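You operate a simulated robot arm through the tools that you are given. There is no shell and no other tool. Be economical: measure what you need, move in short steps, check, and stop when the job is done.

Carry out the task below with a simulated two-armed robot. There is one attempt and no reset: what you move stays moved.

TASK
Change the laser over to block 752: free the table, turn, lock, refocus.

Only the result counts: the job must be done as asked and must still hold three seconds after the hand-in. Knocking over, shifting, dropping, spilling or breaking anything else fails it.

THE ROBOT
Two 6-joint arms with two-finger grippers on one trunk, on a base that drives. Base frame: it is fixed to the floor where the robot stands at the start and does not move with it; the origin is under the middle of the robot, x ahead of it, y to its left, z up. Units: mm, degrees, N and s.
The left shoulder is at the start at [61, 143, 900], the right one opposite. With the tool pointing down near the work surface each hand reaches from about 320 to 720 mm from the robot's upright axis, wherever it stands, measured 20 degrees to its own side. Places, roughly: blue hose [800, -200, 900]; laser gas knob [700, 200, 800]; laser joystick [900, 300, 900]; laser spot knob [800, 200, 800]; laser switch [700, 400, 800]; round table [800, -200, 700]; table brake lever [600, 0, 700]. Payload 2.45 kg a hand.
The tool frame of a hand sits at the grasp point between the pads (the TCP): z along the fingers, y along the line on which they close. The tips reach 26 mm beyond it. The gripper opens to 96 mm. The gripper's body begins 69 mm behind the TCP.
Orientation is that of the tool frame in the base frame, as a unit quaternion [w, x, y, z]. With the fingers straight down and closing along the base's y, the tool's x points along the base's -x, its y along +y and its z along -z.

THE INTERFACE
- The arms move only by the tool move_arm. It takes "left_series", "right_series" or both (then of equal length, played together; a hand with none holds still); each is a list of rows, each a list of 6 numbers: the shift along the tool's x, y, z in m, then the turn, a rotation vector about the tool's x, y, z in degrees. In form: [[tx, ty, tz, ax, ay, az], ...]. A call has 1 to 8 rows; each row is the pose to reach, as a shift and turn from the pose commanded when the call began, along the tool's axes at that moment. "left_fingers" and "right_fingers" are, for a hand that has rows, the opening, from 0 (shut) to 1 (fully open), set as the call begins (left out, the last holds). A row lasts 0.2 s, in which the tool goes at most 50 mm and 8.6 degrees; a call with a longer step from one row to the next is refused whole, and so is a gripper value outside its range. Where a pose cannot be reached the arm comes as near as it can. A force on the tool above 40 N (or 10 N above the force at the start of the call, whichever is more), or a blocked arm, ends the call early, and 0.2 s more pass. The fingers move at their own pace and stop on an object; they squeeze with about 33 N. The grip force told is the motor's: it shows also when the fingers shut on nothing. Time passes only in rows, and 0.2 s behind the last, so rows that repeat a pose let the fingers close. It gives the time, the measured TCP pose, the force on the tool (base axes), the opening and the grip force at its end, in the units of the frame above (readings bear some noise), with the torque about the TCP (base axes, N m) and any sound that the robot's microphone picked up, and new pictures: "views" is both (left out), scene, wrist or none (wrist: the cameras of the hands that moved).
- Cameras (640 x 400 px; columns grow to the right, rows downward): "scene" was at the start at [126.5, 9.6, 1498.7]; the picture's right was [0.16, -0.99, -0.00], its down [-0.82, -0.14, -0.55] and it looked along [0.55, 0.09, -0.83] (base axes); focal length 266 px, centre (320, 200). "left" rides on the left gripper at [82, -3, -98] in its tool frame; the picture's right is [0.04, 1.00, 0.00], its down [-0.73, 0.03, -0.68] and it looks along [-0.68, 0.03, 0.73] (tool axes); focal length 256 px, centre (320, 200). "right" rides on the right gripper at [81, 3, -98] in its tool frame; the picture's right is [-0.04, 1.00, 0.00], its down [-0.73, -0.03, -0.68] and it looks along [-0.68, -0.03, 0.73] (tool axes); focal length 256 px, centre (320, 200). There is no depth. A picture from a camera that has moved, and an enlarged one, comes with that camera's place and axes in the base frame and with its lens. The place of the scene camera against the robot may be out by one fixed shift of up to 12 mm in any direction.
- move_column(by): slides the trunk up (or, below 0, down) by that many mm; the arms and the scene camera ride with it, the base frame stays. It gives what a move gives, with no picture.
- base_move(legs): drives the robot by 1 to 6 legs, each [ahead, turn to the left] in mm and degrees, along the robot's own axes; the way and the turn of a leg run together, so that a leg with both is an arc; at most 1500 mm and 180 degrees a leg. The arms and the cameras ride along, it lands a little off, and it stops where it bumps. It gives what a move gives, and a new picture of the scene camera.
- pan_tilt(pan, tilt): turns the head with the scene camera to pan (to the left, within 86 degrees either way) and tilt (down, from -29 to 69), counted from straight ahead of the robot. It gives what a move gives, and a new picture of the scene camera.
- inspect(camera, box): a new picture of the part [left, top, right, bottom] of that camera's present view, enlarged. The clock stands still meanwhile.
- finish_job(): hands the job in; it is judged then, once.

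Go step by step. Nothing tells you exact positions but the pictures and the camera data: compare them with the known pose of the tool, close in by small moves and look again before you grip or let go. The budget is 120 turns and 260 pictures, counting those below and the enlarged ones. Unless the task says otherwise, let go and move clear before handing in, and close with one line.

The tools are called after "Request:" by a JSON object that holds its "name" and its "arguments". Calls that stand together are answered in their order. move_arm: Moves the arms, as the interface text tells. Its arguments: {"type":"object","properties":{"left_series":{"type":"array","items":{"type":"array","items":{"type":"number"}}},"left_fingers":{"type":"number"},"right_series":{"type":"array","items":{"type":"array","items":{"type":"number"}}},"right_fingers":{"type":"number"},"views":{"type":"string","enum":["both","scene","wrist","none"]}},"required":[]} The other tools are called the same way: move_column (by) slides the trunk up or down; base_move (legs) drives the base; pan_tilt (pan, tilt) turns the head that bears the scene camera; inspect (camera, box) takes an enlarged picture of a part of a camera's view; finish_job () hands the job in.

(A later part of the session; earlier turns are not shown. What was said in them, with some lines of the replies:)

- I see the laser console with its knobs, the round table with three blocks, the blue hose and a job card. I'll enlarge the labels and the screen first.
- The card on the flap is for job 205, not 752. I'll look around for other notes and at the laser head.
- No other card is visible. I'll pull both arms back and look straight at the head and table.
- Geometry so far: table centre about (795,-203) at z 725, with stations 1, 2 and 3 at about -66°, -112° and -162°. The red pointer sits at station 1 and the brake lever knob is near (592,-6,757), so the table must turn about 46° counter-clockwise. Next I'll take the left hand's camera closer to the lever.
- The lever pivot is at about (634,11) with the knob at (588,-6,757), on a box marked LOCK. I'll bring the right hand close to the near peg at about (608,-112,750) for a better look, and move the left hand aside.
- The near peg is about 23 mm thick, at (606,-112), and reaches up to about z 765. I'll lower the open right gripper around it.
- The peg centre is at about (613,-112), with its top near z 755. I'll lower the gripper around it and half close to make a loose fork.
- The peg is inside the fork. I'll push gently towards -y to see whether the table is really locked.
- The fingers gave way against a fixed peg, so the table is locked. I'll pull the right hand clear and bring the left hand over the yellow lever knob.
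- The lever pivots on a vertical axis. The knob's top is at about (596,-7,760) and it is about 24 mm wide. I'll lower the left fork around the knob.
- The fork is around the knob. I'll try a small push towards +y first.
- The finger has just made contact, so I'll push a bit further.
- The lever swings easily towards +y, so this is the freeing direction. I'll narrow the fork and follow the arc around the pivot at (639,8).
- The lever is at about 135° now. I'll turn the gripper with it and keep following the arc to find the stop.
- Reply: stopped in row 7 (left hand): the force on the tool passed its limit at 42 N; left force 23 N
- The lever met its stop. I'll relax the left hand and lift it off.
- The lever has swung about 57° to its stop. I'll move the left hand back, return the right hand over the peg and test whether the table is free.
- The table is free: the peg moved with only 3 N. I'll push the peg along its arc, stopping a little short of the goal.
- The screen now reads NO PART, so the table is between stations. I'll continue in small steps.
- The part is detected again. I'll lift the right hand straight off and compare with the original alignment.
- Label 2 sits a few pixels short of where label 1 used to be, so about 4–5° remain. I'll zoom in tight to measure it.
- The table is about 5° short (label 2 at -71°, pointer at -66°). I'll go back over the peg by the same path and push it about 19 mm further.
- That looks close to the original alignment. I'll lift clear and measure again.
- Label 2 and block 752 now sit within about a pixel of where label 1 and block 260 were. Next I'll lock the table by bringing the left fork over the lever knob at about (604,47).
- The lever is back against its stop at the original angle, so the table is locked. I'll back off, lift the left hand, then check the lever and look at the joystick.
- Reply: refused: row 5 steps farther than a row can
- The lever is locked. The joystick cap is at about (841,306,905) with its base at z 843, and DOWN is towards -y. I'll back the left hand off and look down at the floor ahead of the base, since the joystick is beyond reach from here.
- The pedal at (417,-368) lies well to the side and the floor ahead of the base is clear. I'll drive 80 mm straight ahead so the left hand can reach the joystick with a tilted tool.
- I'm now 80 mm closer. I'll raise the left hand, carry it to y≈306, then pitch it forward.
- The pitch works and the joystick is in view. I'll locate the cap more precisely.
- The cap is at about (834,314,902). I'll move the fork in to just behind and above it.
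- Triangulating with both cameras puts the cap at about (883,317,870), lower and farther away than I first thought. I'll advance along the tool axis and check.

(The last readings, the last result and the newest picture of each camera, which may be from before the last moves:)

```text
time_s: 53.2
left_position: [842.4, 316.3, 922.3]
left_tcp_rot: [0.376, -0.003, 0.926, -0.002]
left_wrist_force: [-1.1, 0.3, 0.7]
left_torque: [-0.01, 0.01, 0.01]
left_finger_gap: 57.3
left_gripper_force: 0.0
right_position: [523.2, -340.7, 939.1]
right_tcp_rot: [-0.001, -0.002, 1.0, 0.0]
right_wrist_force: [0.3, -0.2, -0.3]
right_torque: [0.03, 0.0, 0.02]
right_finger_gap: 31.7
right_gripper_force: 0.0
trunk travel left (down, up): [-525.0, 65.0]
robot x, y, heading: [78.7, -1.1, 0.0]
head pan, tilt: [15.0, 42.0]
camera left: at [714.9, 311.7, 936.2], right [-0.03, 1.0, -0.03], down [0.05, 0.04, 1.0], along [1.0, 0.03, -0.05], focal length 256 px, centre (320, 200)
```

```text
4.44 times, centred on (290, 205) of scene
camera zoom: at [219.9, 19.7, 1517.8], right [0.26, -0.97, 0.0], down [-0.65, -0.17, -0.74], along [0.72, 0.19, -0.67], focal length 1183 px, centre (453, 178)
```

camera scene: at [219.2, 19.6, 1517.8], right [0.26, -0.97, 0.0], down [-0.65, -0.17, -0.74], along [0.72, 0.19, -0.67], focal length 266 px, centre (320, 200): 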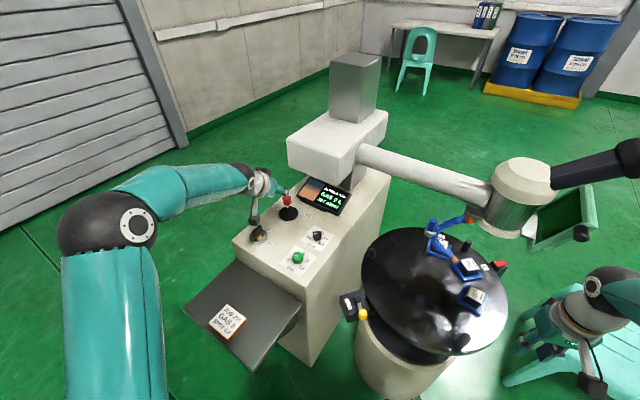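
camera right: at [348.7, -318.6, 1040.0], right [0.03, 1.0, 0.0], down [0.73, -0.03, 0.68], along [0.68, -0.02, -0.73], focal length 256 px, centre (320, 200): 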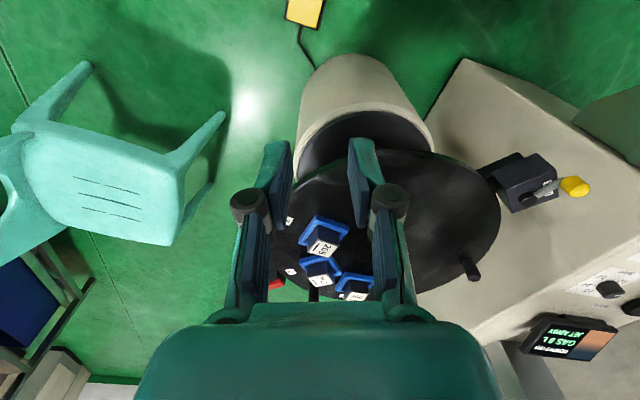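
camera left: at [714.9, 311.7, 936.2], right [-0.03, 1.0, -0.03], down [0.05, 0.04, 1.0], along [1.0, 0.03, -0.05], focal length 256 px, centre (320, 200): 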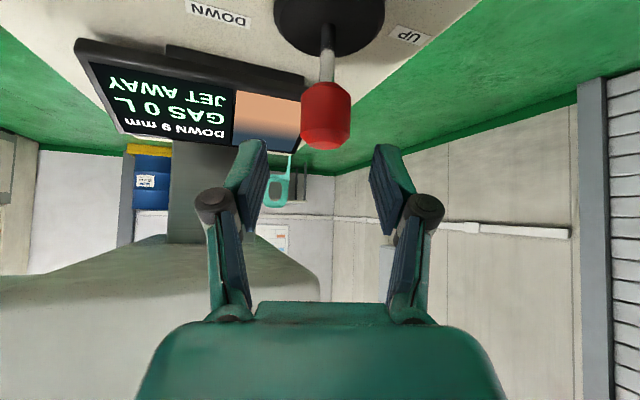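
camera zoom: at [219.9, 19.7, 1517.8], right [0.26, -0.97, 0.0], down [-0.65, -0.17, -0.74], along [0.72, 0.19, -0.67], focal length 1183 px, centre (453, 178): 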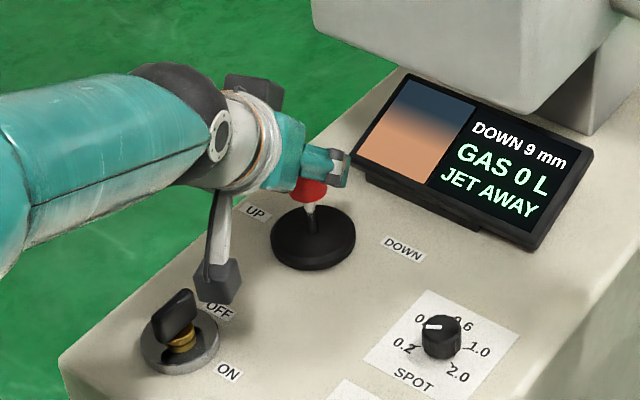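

Request:
{"name": "move_arm", "arguments": {"left_series": [[0.002, 0.001, 0.025, 0, 0, 0], [0.005, 0.002, 0.05, 0, 0, 0]], "views": "wrist"}}

Request:
{"name": "inspect", "arguments": {"camera": "scene", "box": [230, 160, 350, 250]}}

```text
time_s: 53.8
left_position: [873.0, 318.9, 883.6]
left_tcp_rot: [0.377, -0.004, 0.926, -0.001]
left_wrist_force: [-0.2, 0.4, -0.2]
left_torque: [0.0, 0.01, 0.0]
left_finger_gap: 57.7
left_gripper_force: 0.0
right_position: [521.6, -340.8, 939.3]
right_tcp_rot: [-0.001, -0.003, 1.0, 0.001]
right_wrist_force: [-0.3, -0.1, 0.5]
right_torque: [0.01, -0.04, -0.03]
right_finger_gap: 31.9
right_gripper_force: 0.1
trunk travel left (down, up): [-525.0, 65.0]
robot x, y, heading: [76.3, -1.7, 0.0]
head pan, tilt: [15.0, 42.0]
camera left: at [745.2, 313.7, 897.7], right [-0.03, 1.0, -0.03], down [0.05, 0.04, 1.0], along [1.0, 0.03, -0.05], focal length 256 px, centre (320, 200)
```

left: 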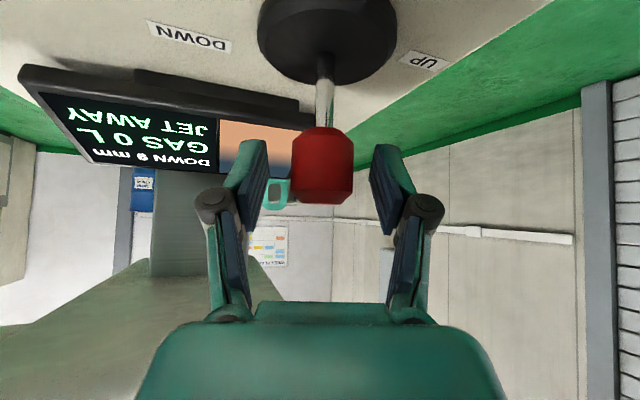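

```text
4.44 times, centred on (290, 205) of scene
camera zoom: at [218.5, 19.5, 1518.0], right [0.26, -0.97, 0.0], down [-0.65, -0.17, -0.74], along [0.72, 0.19, -0.67], focal length 1183 px, centre (453, 178)
```

zoom: 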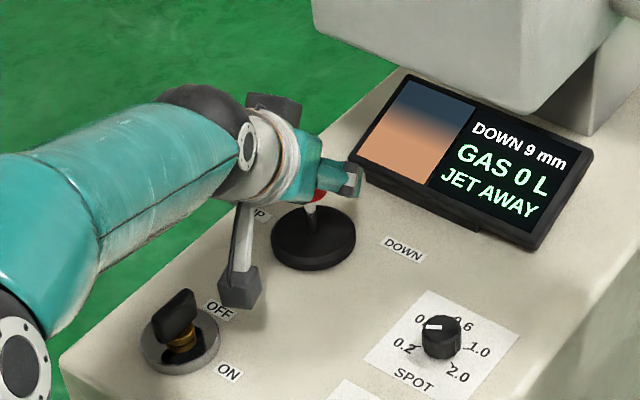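

The cap is inside the fork. I'll narrow the fingers, then give one short DOWN pulse that returns to centre, and read the screen.

Request:
{"name": "move_arm", "arguments": {"left_series": [[0, 0, 0.004, 0, 0, 0], [0, 0, 0.004, 0, 0, 0]], "left_fingers": 0.42, "views": "none"}}

Request:
{"name": "move_arm", "arguments": {"left_series": [[0, -0.008, 0, 0, 0, 0], [0, -0.013, 0, 0, 0, 0], [0, 0, 0, 0, 0, 0]], "views": "wrist"}}

Request:
{"name": "inspect", "arguments": {"camera": "scene", "box": [230, 160, 350, 250]}}

```text
time_s: 54.4
left_position: [874.6, 319.1, 880.6]
left_tcp_rot: [0.377, -0.003, 0.926, -0.002]
left_wrist_force: [-0.3, -0.2, 0.0]
left_torque: [-0.01, -0.03, -0.01]
left_finger_gap: 40.4
left_gripper_force: 0.0
right_position: [521.7, -341.0, 939.7]
right_tcp_rot: [0.0, -0.003, 1.0, 0.0]
right_wrist_force: [-0.5, 0.6, -0.1]
right_torque: [0.02, 0.0, 0.0]
right_finger_gap: 31.8
right_gripper_force: 0.0
trunk travel left (down, up): [-525.0, 65.0]
robot x, y, heading: [79.7, 0.3, -0.2]
head pan, tilt: [15.0, 42.0]
```

```text
time_s: 55.2
left_position: [875.8, 318.4, 880.0]
left_tcp_rot: [0.377, -0.004, 0.926, -0.001]
left_wrist_force: [0.1, 0.2, -0.6]
left_torque: [-0.04, 0.02, 0.01]
left_finger_gap: 40.0
left_gripper_force: 0.1
right_position: [521.1, -341.2, 940.3]
right_tcp_rot: [0.0, -0.003, 1.0, 0.0]
right_wrist_force: [0.1, -0.5, -0.3]
right_torque: [0.0, 0.02, 0.01]
right_finger_gap: 31.7
right_gripper_force: 0.0
trunk travel left (down, up): [-525.0, 65.0]
robot x, y, heading: [80.2, 2.0, 0.1]
head pan, tilt: [15.0, 42.0]
camera left: at [748.3, 314.1, 895.1], right [-0.03, 1.0, -0.03], down [0.05, 0.04, 1.0], along [1.0, 0.03, -0.05], focal length 256 px, centre (320, 200)
```

left: 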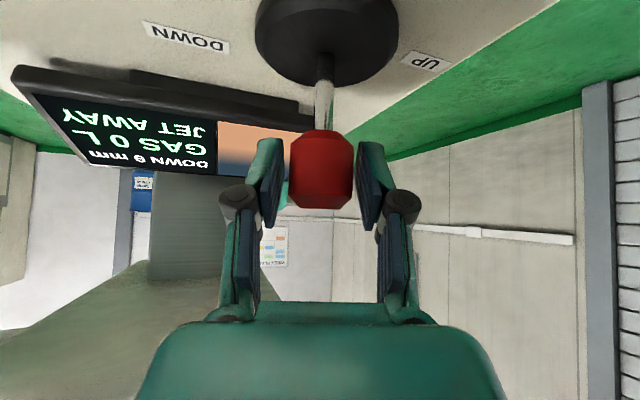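

```text
4.44 times, centred on (290, 205) of scene
camera zoom: at [218.2, 20.0, 1518.0], right [0.26, -0.97, 0.0], down [-0.65, -0.17, -0.74], along [0.72, 0.19, -0.67], focal length 1183 px, centre (453, 178)
```

zoom: 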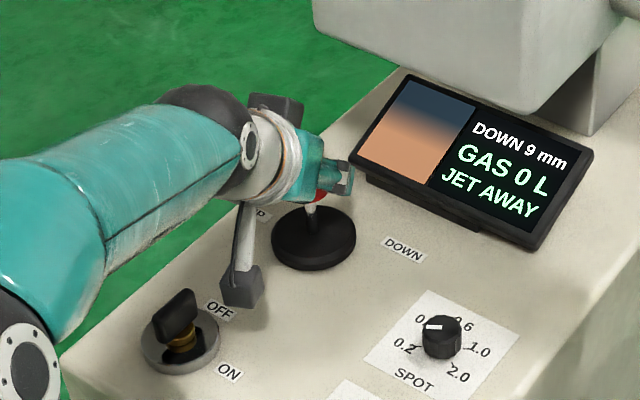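

There was no change, so it likely has a dead band. I'll give a stronger pulse.

Request:
{"name": "move_arm", "arguments": {"left_series": [[0, -0.012, 0, 0, 0, 0], [0, -0.022, 0, 0, 0, 0], [0, -0.022, 0, 0, 0, 0], [0, 0, 0, 0, 0, 0]], "views": "none"}}

Request:
{"name": "inspect", "arguments": {"camera": "scene", "box": [230, 160, 350, 250]}}

```text
time_s: 56.2
left_position: [876.1, 318.1, 880.7]
left_tcp_rot: [0.377, -0.004, 0.926, -0.002]
left_wrist_force: [0.5, -0.3, -0.3]
left_torque: [0.01, -0.01, -0.05]
left_finger_gap: 40.3
left_gripper_force: 0.0
right_position: [521.1, -340.7, 938.7]
right_tcp_rot: [0.0, -0.002, 1.0, 0.0]
right_wrist_force: [-0.3, 0.0, -0.4]
right_torque: [-0.06, -0.03, -0.02]
right_finger_gap: 31.7
right_gripper_force: 0.1
trunk travel left (down, up): [-525.0, 65.0]
robot x, y, heading: [77.6, -2.1, 0.2]
head pan, tilt: [15.0, 42.0]
```

```text
4.44 times, centred on (290, 205) of scene
camera zoom: at [218.3, 20.2, 1517.9], right [0.26, -0.97, 0.0], down [-0.65, -0.17, -0.74], along [0.72, 0.19, -0.67], focal length 1183 px, centre (453, 178)
```

zoom: 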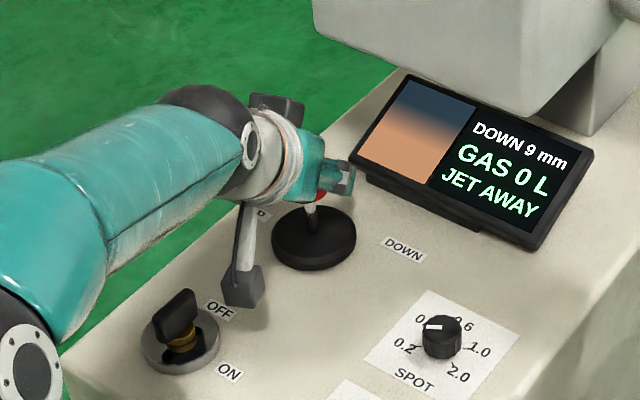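

Request:
{"name": "move_arm", "arguments": {"left_series": [[0, -0.014, 0, 0, 0, 0], [0, -0.024, 0, 0, 0, 0], [0, -0.028, 0, 0, 0, 0], [0, -0.028, 0, 0, 0, 0], [0, -0.028, 0, 0, 0, 0]], "views": "wrist"}}

Request:
{"name": "inspect", "arguments": {"camera": "scene", "box": [230, 160, 350, 250]}}

```text
time_s: 57.4
left_position: [876.2, 290.6, 881.0]
left_tcp_rot: [0.377, -0.002, 0.926, -0.002]
left_wrist_force: [1.8, 3.9, 0.8]
left_torque: [0.03, -0.01, -0.07]
left_finger_gap: 42.7
left_gripper_force: 1.7
right_position: [522.2, -340.3, 940.8]
right_tcp_rot: [-0.001, -0.002, 1.0, 0.001]
right_wrist_force: [0.0, 0.3, 1.1]
right_torque: [0.0, 0.01, -0.01]
right_finger_gap: 31.9
right_gripper_force: 0.1
trunk travel left (down, up): [-525.0, 65.0]
robot x, y, heading: [82.3, -2.3, 0.1]
head pan, tilt: [15.0, 42.0]
camera left: at [749.1, 286.5, 895.0], right [-0.03, 1.0, -0.03], down [0.05, 0.04, 1.0], along [1.0, 0.03, -0.05], focal length 256 px, centre (320, 200)
```

left: 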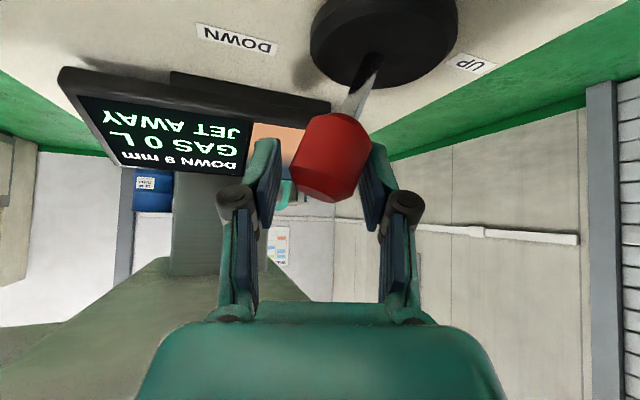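

```text
4.44 times, centred on (290, 205) of scene
camera zoom: at [218.4, 20.0, 1517.9], right [0.26, -0.97, 0.0], down [-0.65, -0.17, -0.74], along [0.72, 0.19, -0.67], focal length 1183 px, centre (453, 178)
```

zoom: 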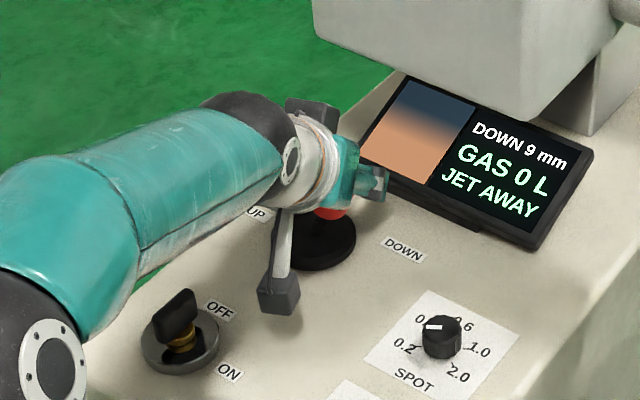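

Request:
{"name": "move_arm", "arguments": {"left_series": [[0, -0.006, -0.0, 0, 0, 0], [0, -0.012, 0, 0, 0, 0], [0, -0.012, 0, 0, 0, 0], [0, -0.012, 0, 0, 0, 0]], "views": "wrist"}}

Request:
{"name": "inspect", "arguments": {"camera": "scene", "box": [230, 160, 350, 250]}}

```text
time_s: 58.4
left_position: [879.0, 284.1, 881.0]
left_tcp_rot: [0.377, -0.006, 0.926, -0.002]
left_wrist_force: [15.6, 25.0, 2.8]
left_torque: [0.49, -0.12, -0.42]
left_finger_gap: 55.2
left_gripper_force: 11.4
right_position: [521.7, -339.8, 939.9]
right_tcp_rot: [-0.001, -0.002, 1.0, -0.001]
right_wrist_force: [-0.5, -0.7, -0.8]
right_torque: [0.01, -0.02, -0.01]
right_finger_gap: 32.0
right_gripper_force: 0.1
trunk travel left (down, up): [-525.0, 65.0]
robot x, y, heading: [81.5, 1.9, -0.1]
head pan, tilt: [15.0, 42.0]
camera left: at [750.4, 278.6, 895.0], right [-0.04, 1.0, -0.04], down [0.05, 0.04, 1.0], along [1.0, 0.04, -0.05], focal length 256 px, centre (320, 200)
```

left: 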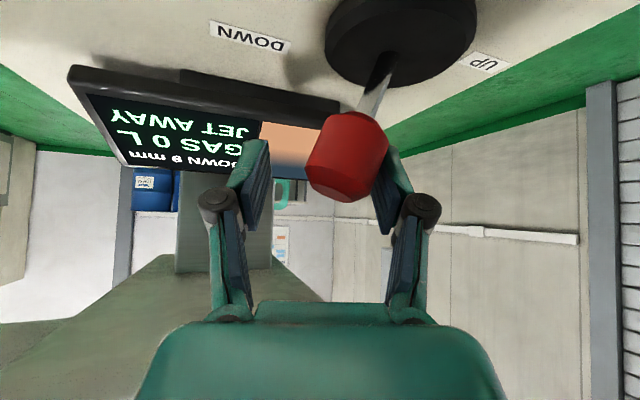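

```text
4.44 times, centred on (290, 205) of scene
camera zoom: at [220.5, 22.7, 1517.7], right [0.26, -0.97, 0.0], down [-0.65, -0.17, -0.74], along [0.72, 0.19, -0.67], focal length 1183 px, centre (453, 178)
```

zoom: 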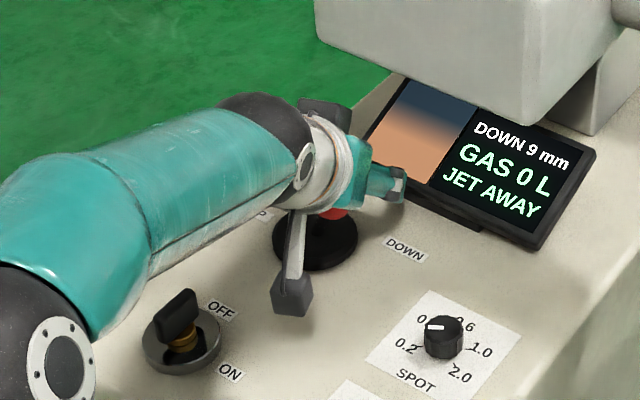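

The joystick is at its stop but the number hasn't changed. I'll let it return to centre and look at the screen, switch and lever again.

Request:
{"name": "move_arm", "arguments": {"left_series": [[0, 0.015, 0, 0, 0, 0], [-0.0, 0.034, 0, 0, 0, 0], [0, 0.034, 0, 0, 0, 0]], "views": "scene"}}

Request:
{"name": "inspect", "arguments": {"camera": "scene", "box": [230, 160, 350, 250]}}

Request:
{"name": "inspect", "arguments": {"camera": "scene", "box": [320, 200, 520, 370]}}

```text
time_s: 59.2
left_position: [876.2, 313.4, 879.4]
left_tcp_rot: [0.375, -0.003, 0.927, -0.003]
left_wrist_force: [1.0, 0.3, -1.0]
left_torque: [0.01, 0.03, 0.01]
left_finger_gap: 40.4
left_gripper_force: 0.0
right_position: [521.0, -340.7, 938.5]
right_tcp_rot: [0.001, -0.003, 1.0, 0.001]
right_wrist_force: [0.1, 0.8, 0.0]
right_torque: [0.01, 0.01, -0.01]
right_finger_gap: 31.9
right_gripper_force: 0.1
trunk travel left (down, up): [-525.0, 65.0]
robot x, y, heading: [78.9, 1.6, -0.1]
head pan, tilt: [15.0, 42.0]
camera scene: at [218.1, 19.3, 1517.9], right [0.26, -0.97, 0.0], down [-0.65, -0.17, -0.74], along [0.72, 0.19, -0.67], focal length 266 px, centre (320, 200)
```

scene: 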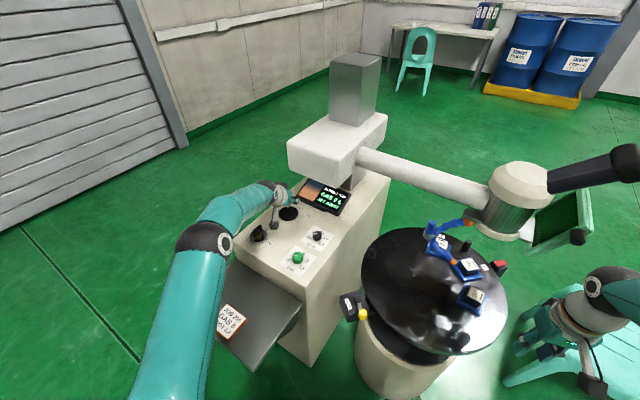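

```text
4.44 times, centred on (290, 205) of scene
camera zoom: at [218.1, 19.3, 1517.9], right [0.26, -0.97, 0.0], down [-0.65, -0.17, -0.74], along [0.72, 0.19, -0.67], focal length 1183 px, centre (453, 178)
```

zoom: 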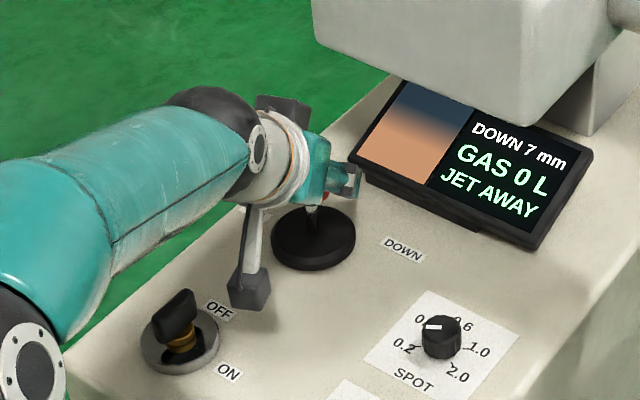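

```text
2.35 times, centred on (420, 285) of scene
camera zoom: at [218.1, 19.3, 1517.9], right [0.26, -0.97, 0.0], down [-0.65, -0.17, -0.74], along [0.72, 0.19, -0.67], focal length 626 px, centre (85, 0)
```

zoom: 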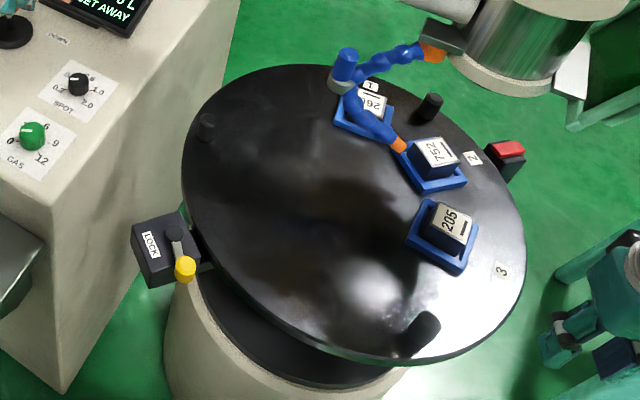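

The screen now says DOWN 7 mm, so it works near full deflection and the display lags. I'll repeat with a similar hold.

Request:
{"name": "move_arm", "arguments": {"left_series": [[0, -0.013, 0, 0, 0, 0], [0, -0.027, 0, 0, 0, 0], [0, -0.027, 0, 0, 0, 0], [0, -0.027, 0, 0, 0, 0], [0, -0.027, 0, 0, 0, 0], [0, -0.013, 0, 0, 0, 0], [0, 0.004, 0, 0, 0, 0], [0, 0.004, 0, 0, 0, 0]], "views": "none"}}

Request:
{"name": "inspect", "arguments": {"camera": "scene", "box": [230, 160, 350, 250]}}

```text
time_s: 61.0
left_position: [877.5, 317.1, 879.9]
left_tcp_rot: [0.375, -0.003, 0.927, -0.003]
left_wrist_force: [-0.6, -0.6, 0.3]
left_torque: [-0.01, 0.01, 0.03]
left_finger_gap: 40.4
left_gripper_force: 0.0
right_position: [521.5, -339.8, 940.4]
right_tcp_rot: [0.0, -0.003, 1.0, 0.0]
right_wrist_force: [0.6, 0.6, -0.7]
right_torque: [-0.04, 0.02, -0.01]
right_finger_gap: 31.3
right_gripper_force: 0.0
trunk travel left (down, up): [-525.0, 65.0]
robot x, y, heading: [84.7, 1.9, 0.1]
head pan, tilt: [15.0, 42.0]
```

```text
4.44 times, centred on (290, 205) of scene
camera zoom: at [218.5, 19.5, 1517.9], right [0.26, -0.97, 0.0], down [-0.65, -0.17, -0.74], along [0.72, 0.19, -0.67], focal length 1183 px, centre (453, 178)
```

zoom: 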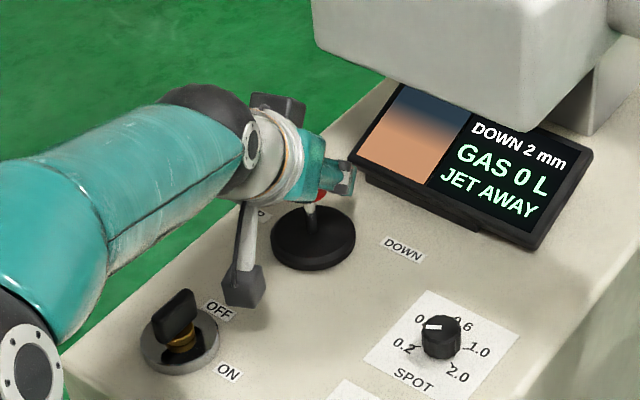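

Now it reads DOWN 2 mm. I'll wait a moment to confirm it is stable before a shorter pulse.

Request:
{"name": "move_arm", "arguments": {"left_series": [[0, 0, 0, 0, 0, 0], [0, 0, 0, 0, 0, 0], [0, 0, 0, 0, 0, 0]], "views": "none"}}

Request:
{"name": "inspect", "arguments": {"camera": "scene", "box": [270, 165, 350, 220]}}

```text
time_s: 61.8
left_position: [877.6, 317.6, 881.4]
left_tcp_rot: [0.376, -0.003, 0.926, -0.002]
left_wrist_force: [0.0, 0.4, -0.2]
left_torque: [0.04, 0.01, 0.02]
left_finger_gap: 40.3
left_gripper_force: 0.2
right_position: [522.4, -341.0, 939.1]
right_tcp_rot: [-0.001, -0.003, 1.0, -0.001]
right_wrist_force: [-0.1, 0.3, -0.2]
right_torque: [-0.01, 0.01, 0.02]
right_finger_gap: 31.7
right_gripper_force: 0.0
trunk travel left (down, up): [-525.0, 65.0]
robot x, y, heading: [82.6, 1.8, -0.3]
head pan, tilt: [15.0, 42.0]
```

```text
7.27 times, centred on (310, 192) of scene
camera zoom: at [218.4, 19.5, 1518.0], right [0.26, -0.97, 0.0], down [-0.65, -0.17, -0.74], along [0.72, 0.19, -0.67], focal length 1935 px, centre (393, 254)
```

zoom: 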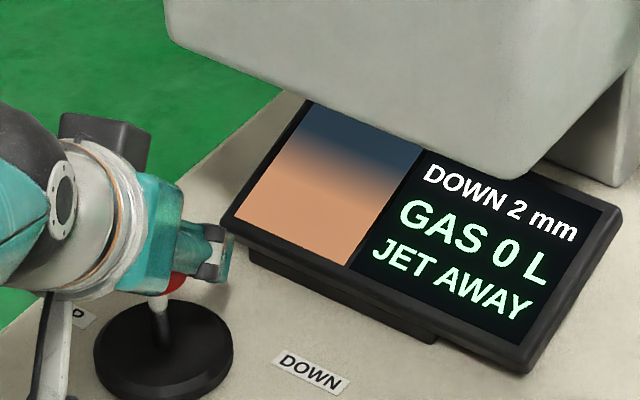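

Request:
{"name": "move_arm", "arguments": {"left_series": [[0, -0.017, 0, 0, 0, 0], [0, -0.029, 0, 0, 0, 0], [0, -0.029, 0, 0, 0, 0], [0, -0.015, 0, 0, 0, 0], [0, 0, 0, 0, 0, 0], [0, 0, 0, 0, 0, 0], [0, 0, 0, 0, 0, 0]], "views": "none"}}

Request:
{"name": "inspect", "arguments": {"camera": "scene", "box": [270, 165, 350, 220]}}

```text
time_s: 63.4
left_position: [876.3, 317.3, 881.3]
left_tcp_rot: [0.375, -0.002, 0.927, -0.002]
left_wrist_force: [0.2, 0.0, -0.1]
left_torque: [-0.01, 0.01, 0.0]
left_finger_gap: 40.3
left_gripper_force: 0.0
right_position: [522.0, -340.8, 939.4]
right_tcp_rot: [0.0, -0.003, 1.0, -0.001]
right_wrist_force: [-0.4, 0.9, 0.4]
right_torque: [0.0, -0.02, 0.01]
right_finger_gap: 31.7
right_gripper_force: 0.1
trunk travel left (down, up): [-525.0, 65.0]
robot x, y, heading: [81.3, -3.7, -0.1]
head pan, tilt: [15.0, 42.0]
```

```text
7.27 times, centred on (310, 192) of scene
camera zoom: at [218.3, 19.5, 1518.0], right [0.26, -0.97, 0.0], down [-0.65, -0.17, -0.74], along [0.72, 0.19, -0.67], focal length 1935 px, centre (393, 254)
```

zoom: 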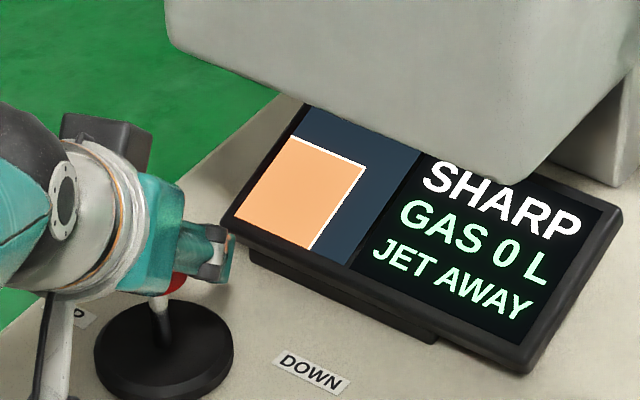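

The screen reads SHARP. I'll withdraw the left hand straight back along the tool axis and then check everything once more.

Request:
{"name": "move_arm", "arguments": {"left_series": [[0, 0, 0, 0, 0, 0], [0, 0, -0.02, 0, 0, 0], [0, 0, -0.06, 0, 0, 0], [0, 0, -0.105, 0, 0, 0], [0, 0, -0.15, 0, 0, 0], [0, 0, -0.195, 0, 0, 0], [0, 0, -0.24, 0, 0, 0]], "left_fingers": 0.6, "views": "scene"}}

Request:
{"name": "inspect", "arguments": {"camera": "scene", "box": [220, 160, 350, 280]}}

Request:
{"name": "inspect", "arguments": {"camera": "scene", "box": [340, 160, 540, 340]}}

```text
time_s: 65.0
left_position: [705.7, 316.0, 1055.2]
left_tcp_rot: [0.376, -0.003, 0.926, -0.003]
left_wrist_force: [-0.6, 0.9, 0.2]
left_torque: [0.02, -0.01, 0.0]
left_finger_gap: 57.6
left_gripper_force: 0.0
right_position: [520.0, -341.8, 940.0]
right_tcp_rot: [0.001, -0.002, 1.0, 0.001]
right_wrist_force: [-0.7, 0.4, -0.4]
right_torque: [0.01, -0.05, 0.0]
right_finger_gap: 31.8
right_gripper_force: 0.2
trunk travel left (down, up): [-525.0, 65.0]
robot x, y, heading: [83.1, -2.5, -0.1]
head pan, tilt: [15.0, 42.0]
camera scene: at [216.3, 19.3, 1518.2], right [0.26, -0.97, 0.0], down [-0.65, -0.17, -0.74], along [0.72, 0.19, -0.67], focal length 266 px, centre (320, 200)
```

scene: 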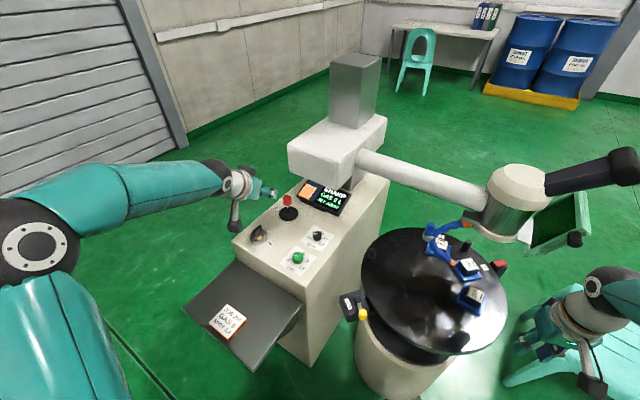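

```text
3.33 times, centred on (285, 220) of scene
camera zoom: at [216.3, 19.3, 1518.2], right [0.26, -0.97, 0.0], down [-0.65, -0.17, -0.74], along [0.72, 0.19, -0.67], focal length 887 px, centre (437, 133)
```

zoom: 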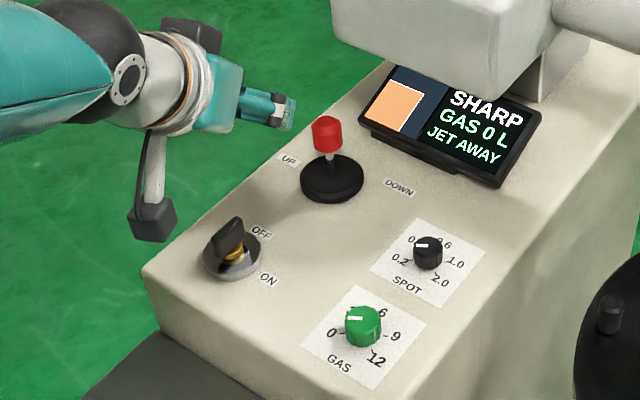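

```text
2.22 times, centred on (440, 250) of scene
camera zoom: at [216.3, 19.3, 1518.2], right [0.26, -0.97, 0.0], down [-0.65, -0.17, -0.74], along [0.72, 0.19, -0.67], focal length 591 px, centre (53, 89)
```

zoom: 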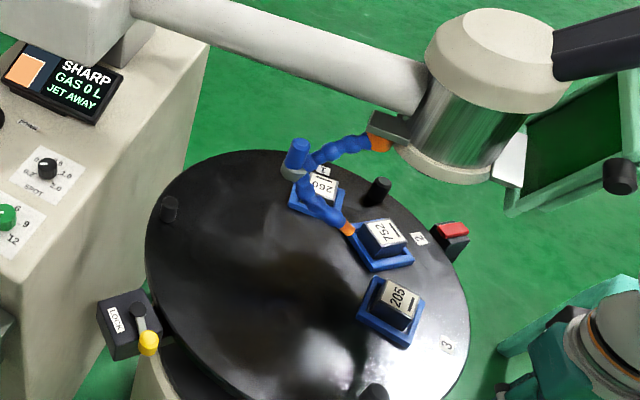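

Block 752 is at the pointer, the brake lever is back at LOCK, the screen reads SHARP, and both hands are clear. I'm handing in.

Request:
{"name": "finish_job", "arguments": {}}

```text
The job is handed in.
```

The laser is changed over to block 752: I freed the table, turned it so station 2 lines up with the pointer (within about 1° by the pictures), locked it again and refocused until the screen read SHARP. I left the hose, gas, spot and switch as they were, so the screen still shows GAS 0 L and JET AWAY. The only job card I found is for job 205.
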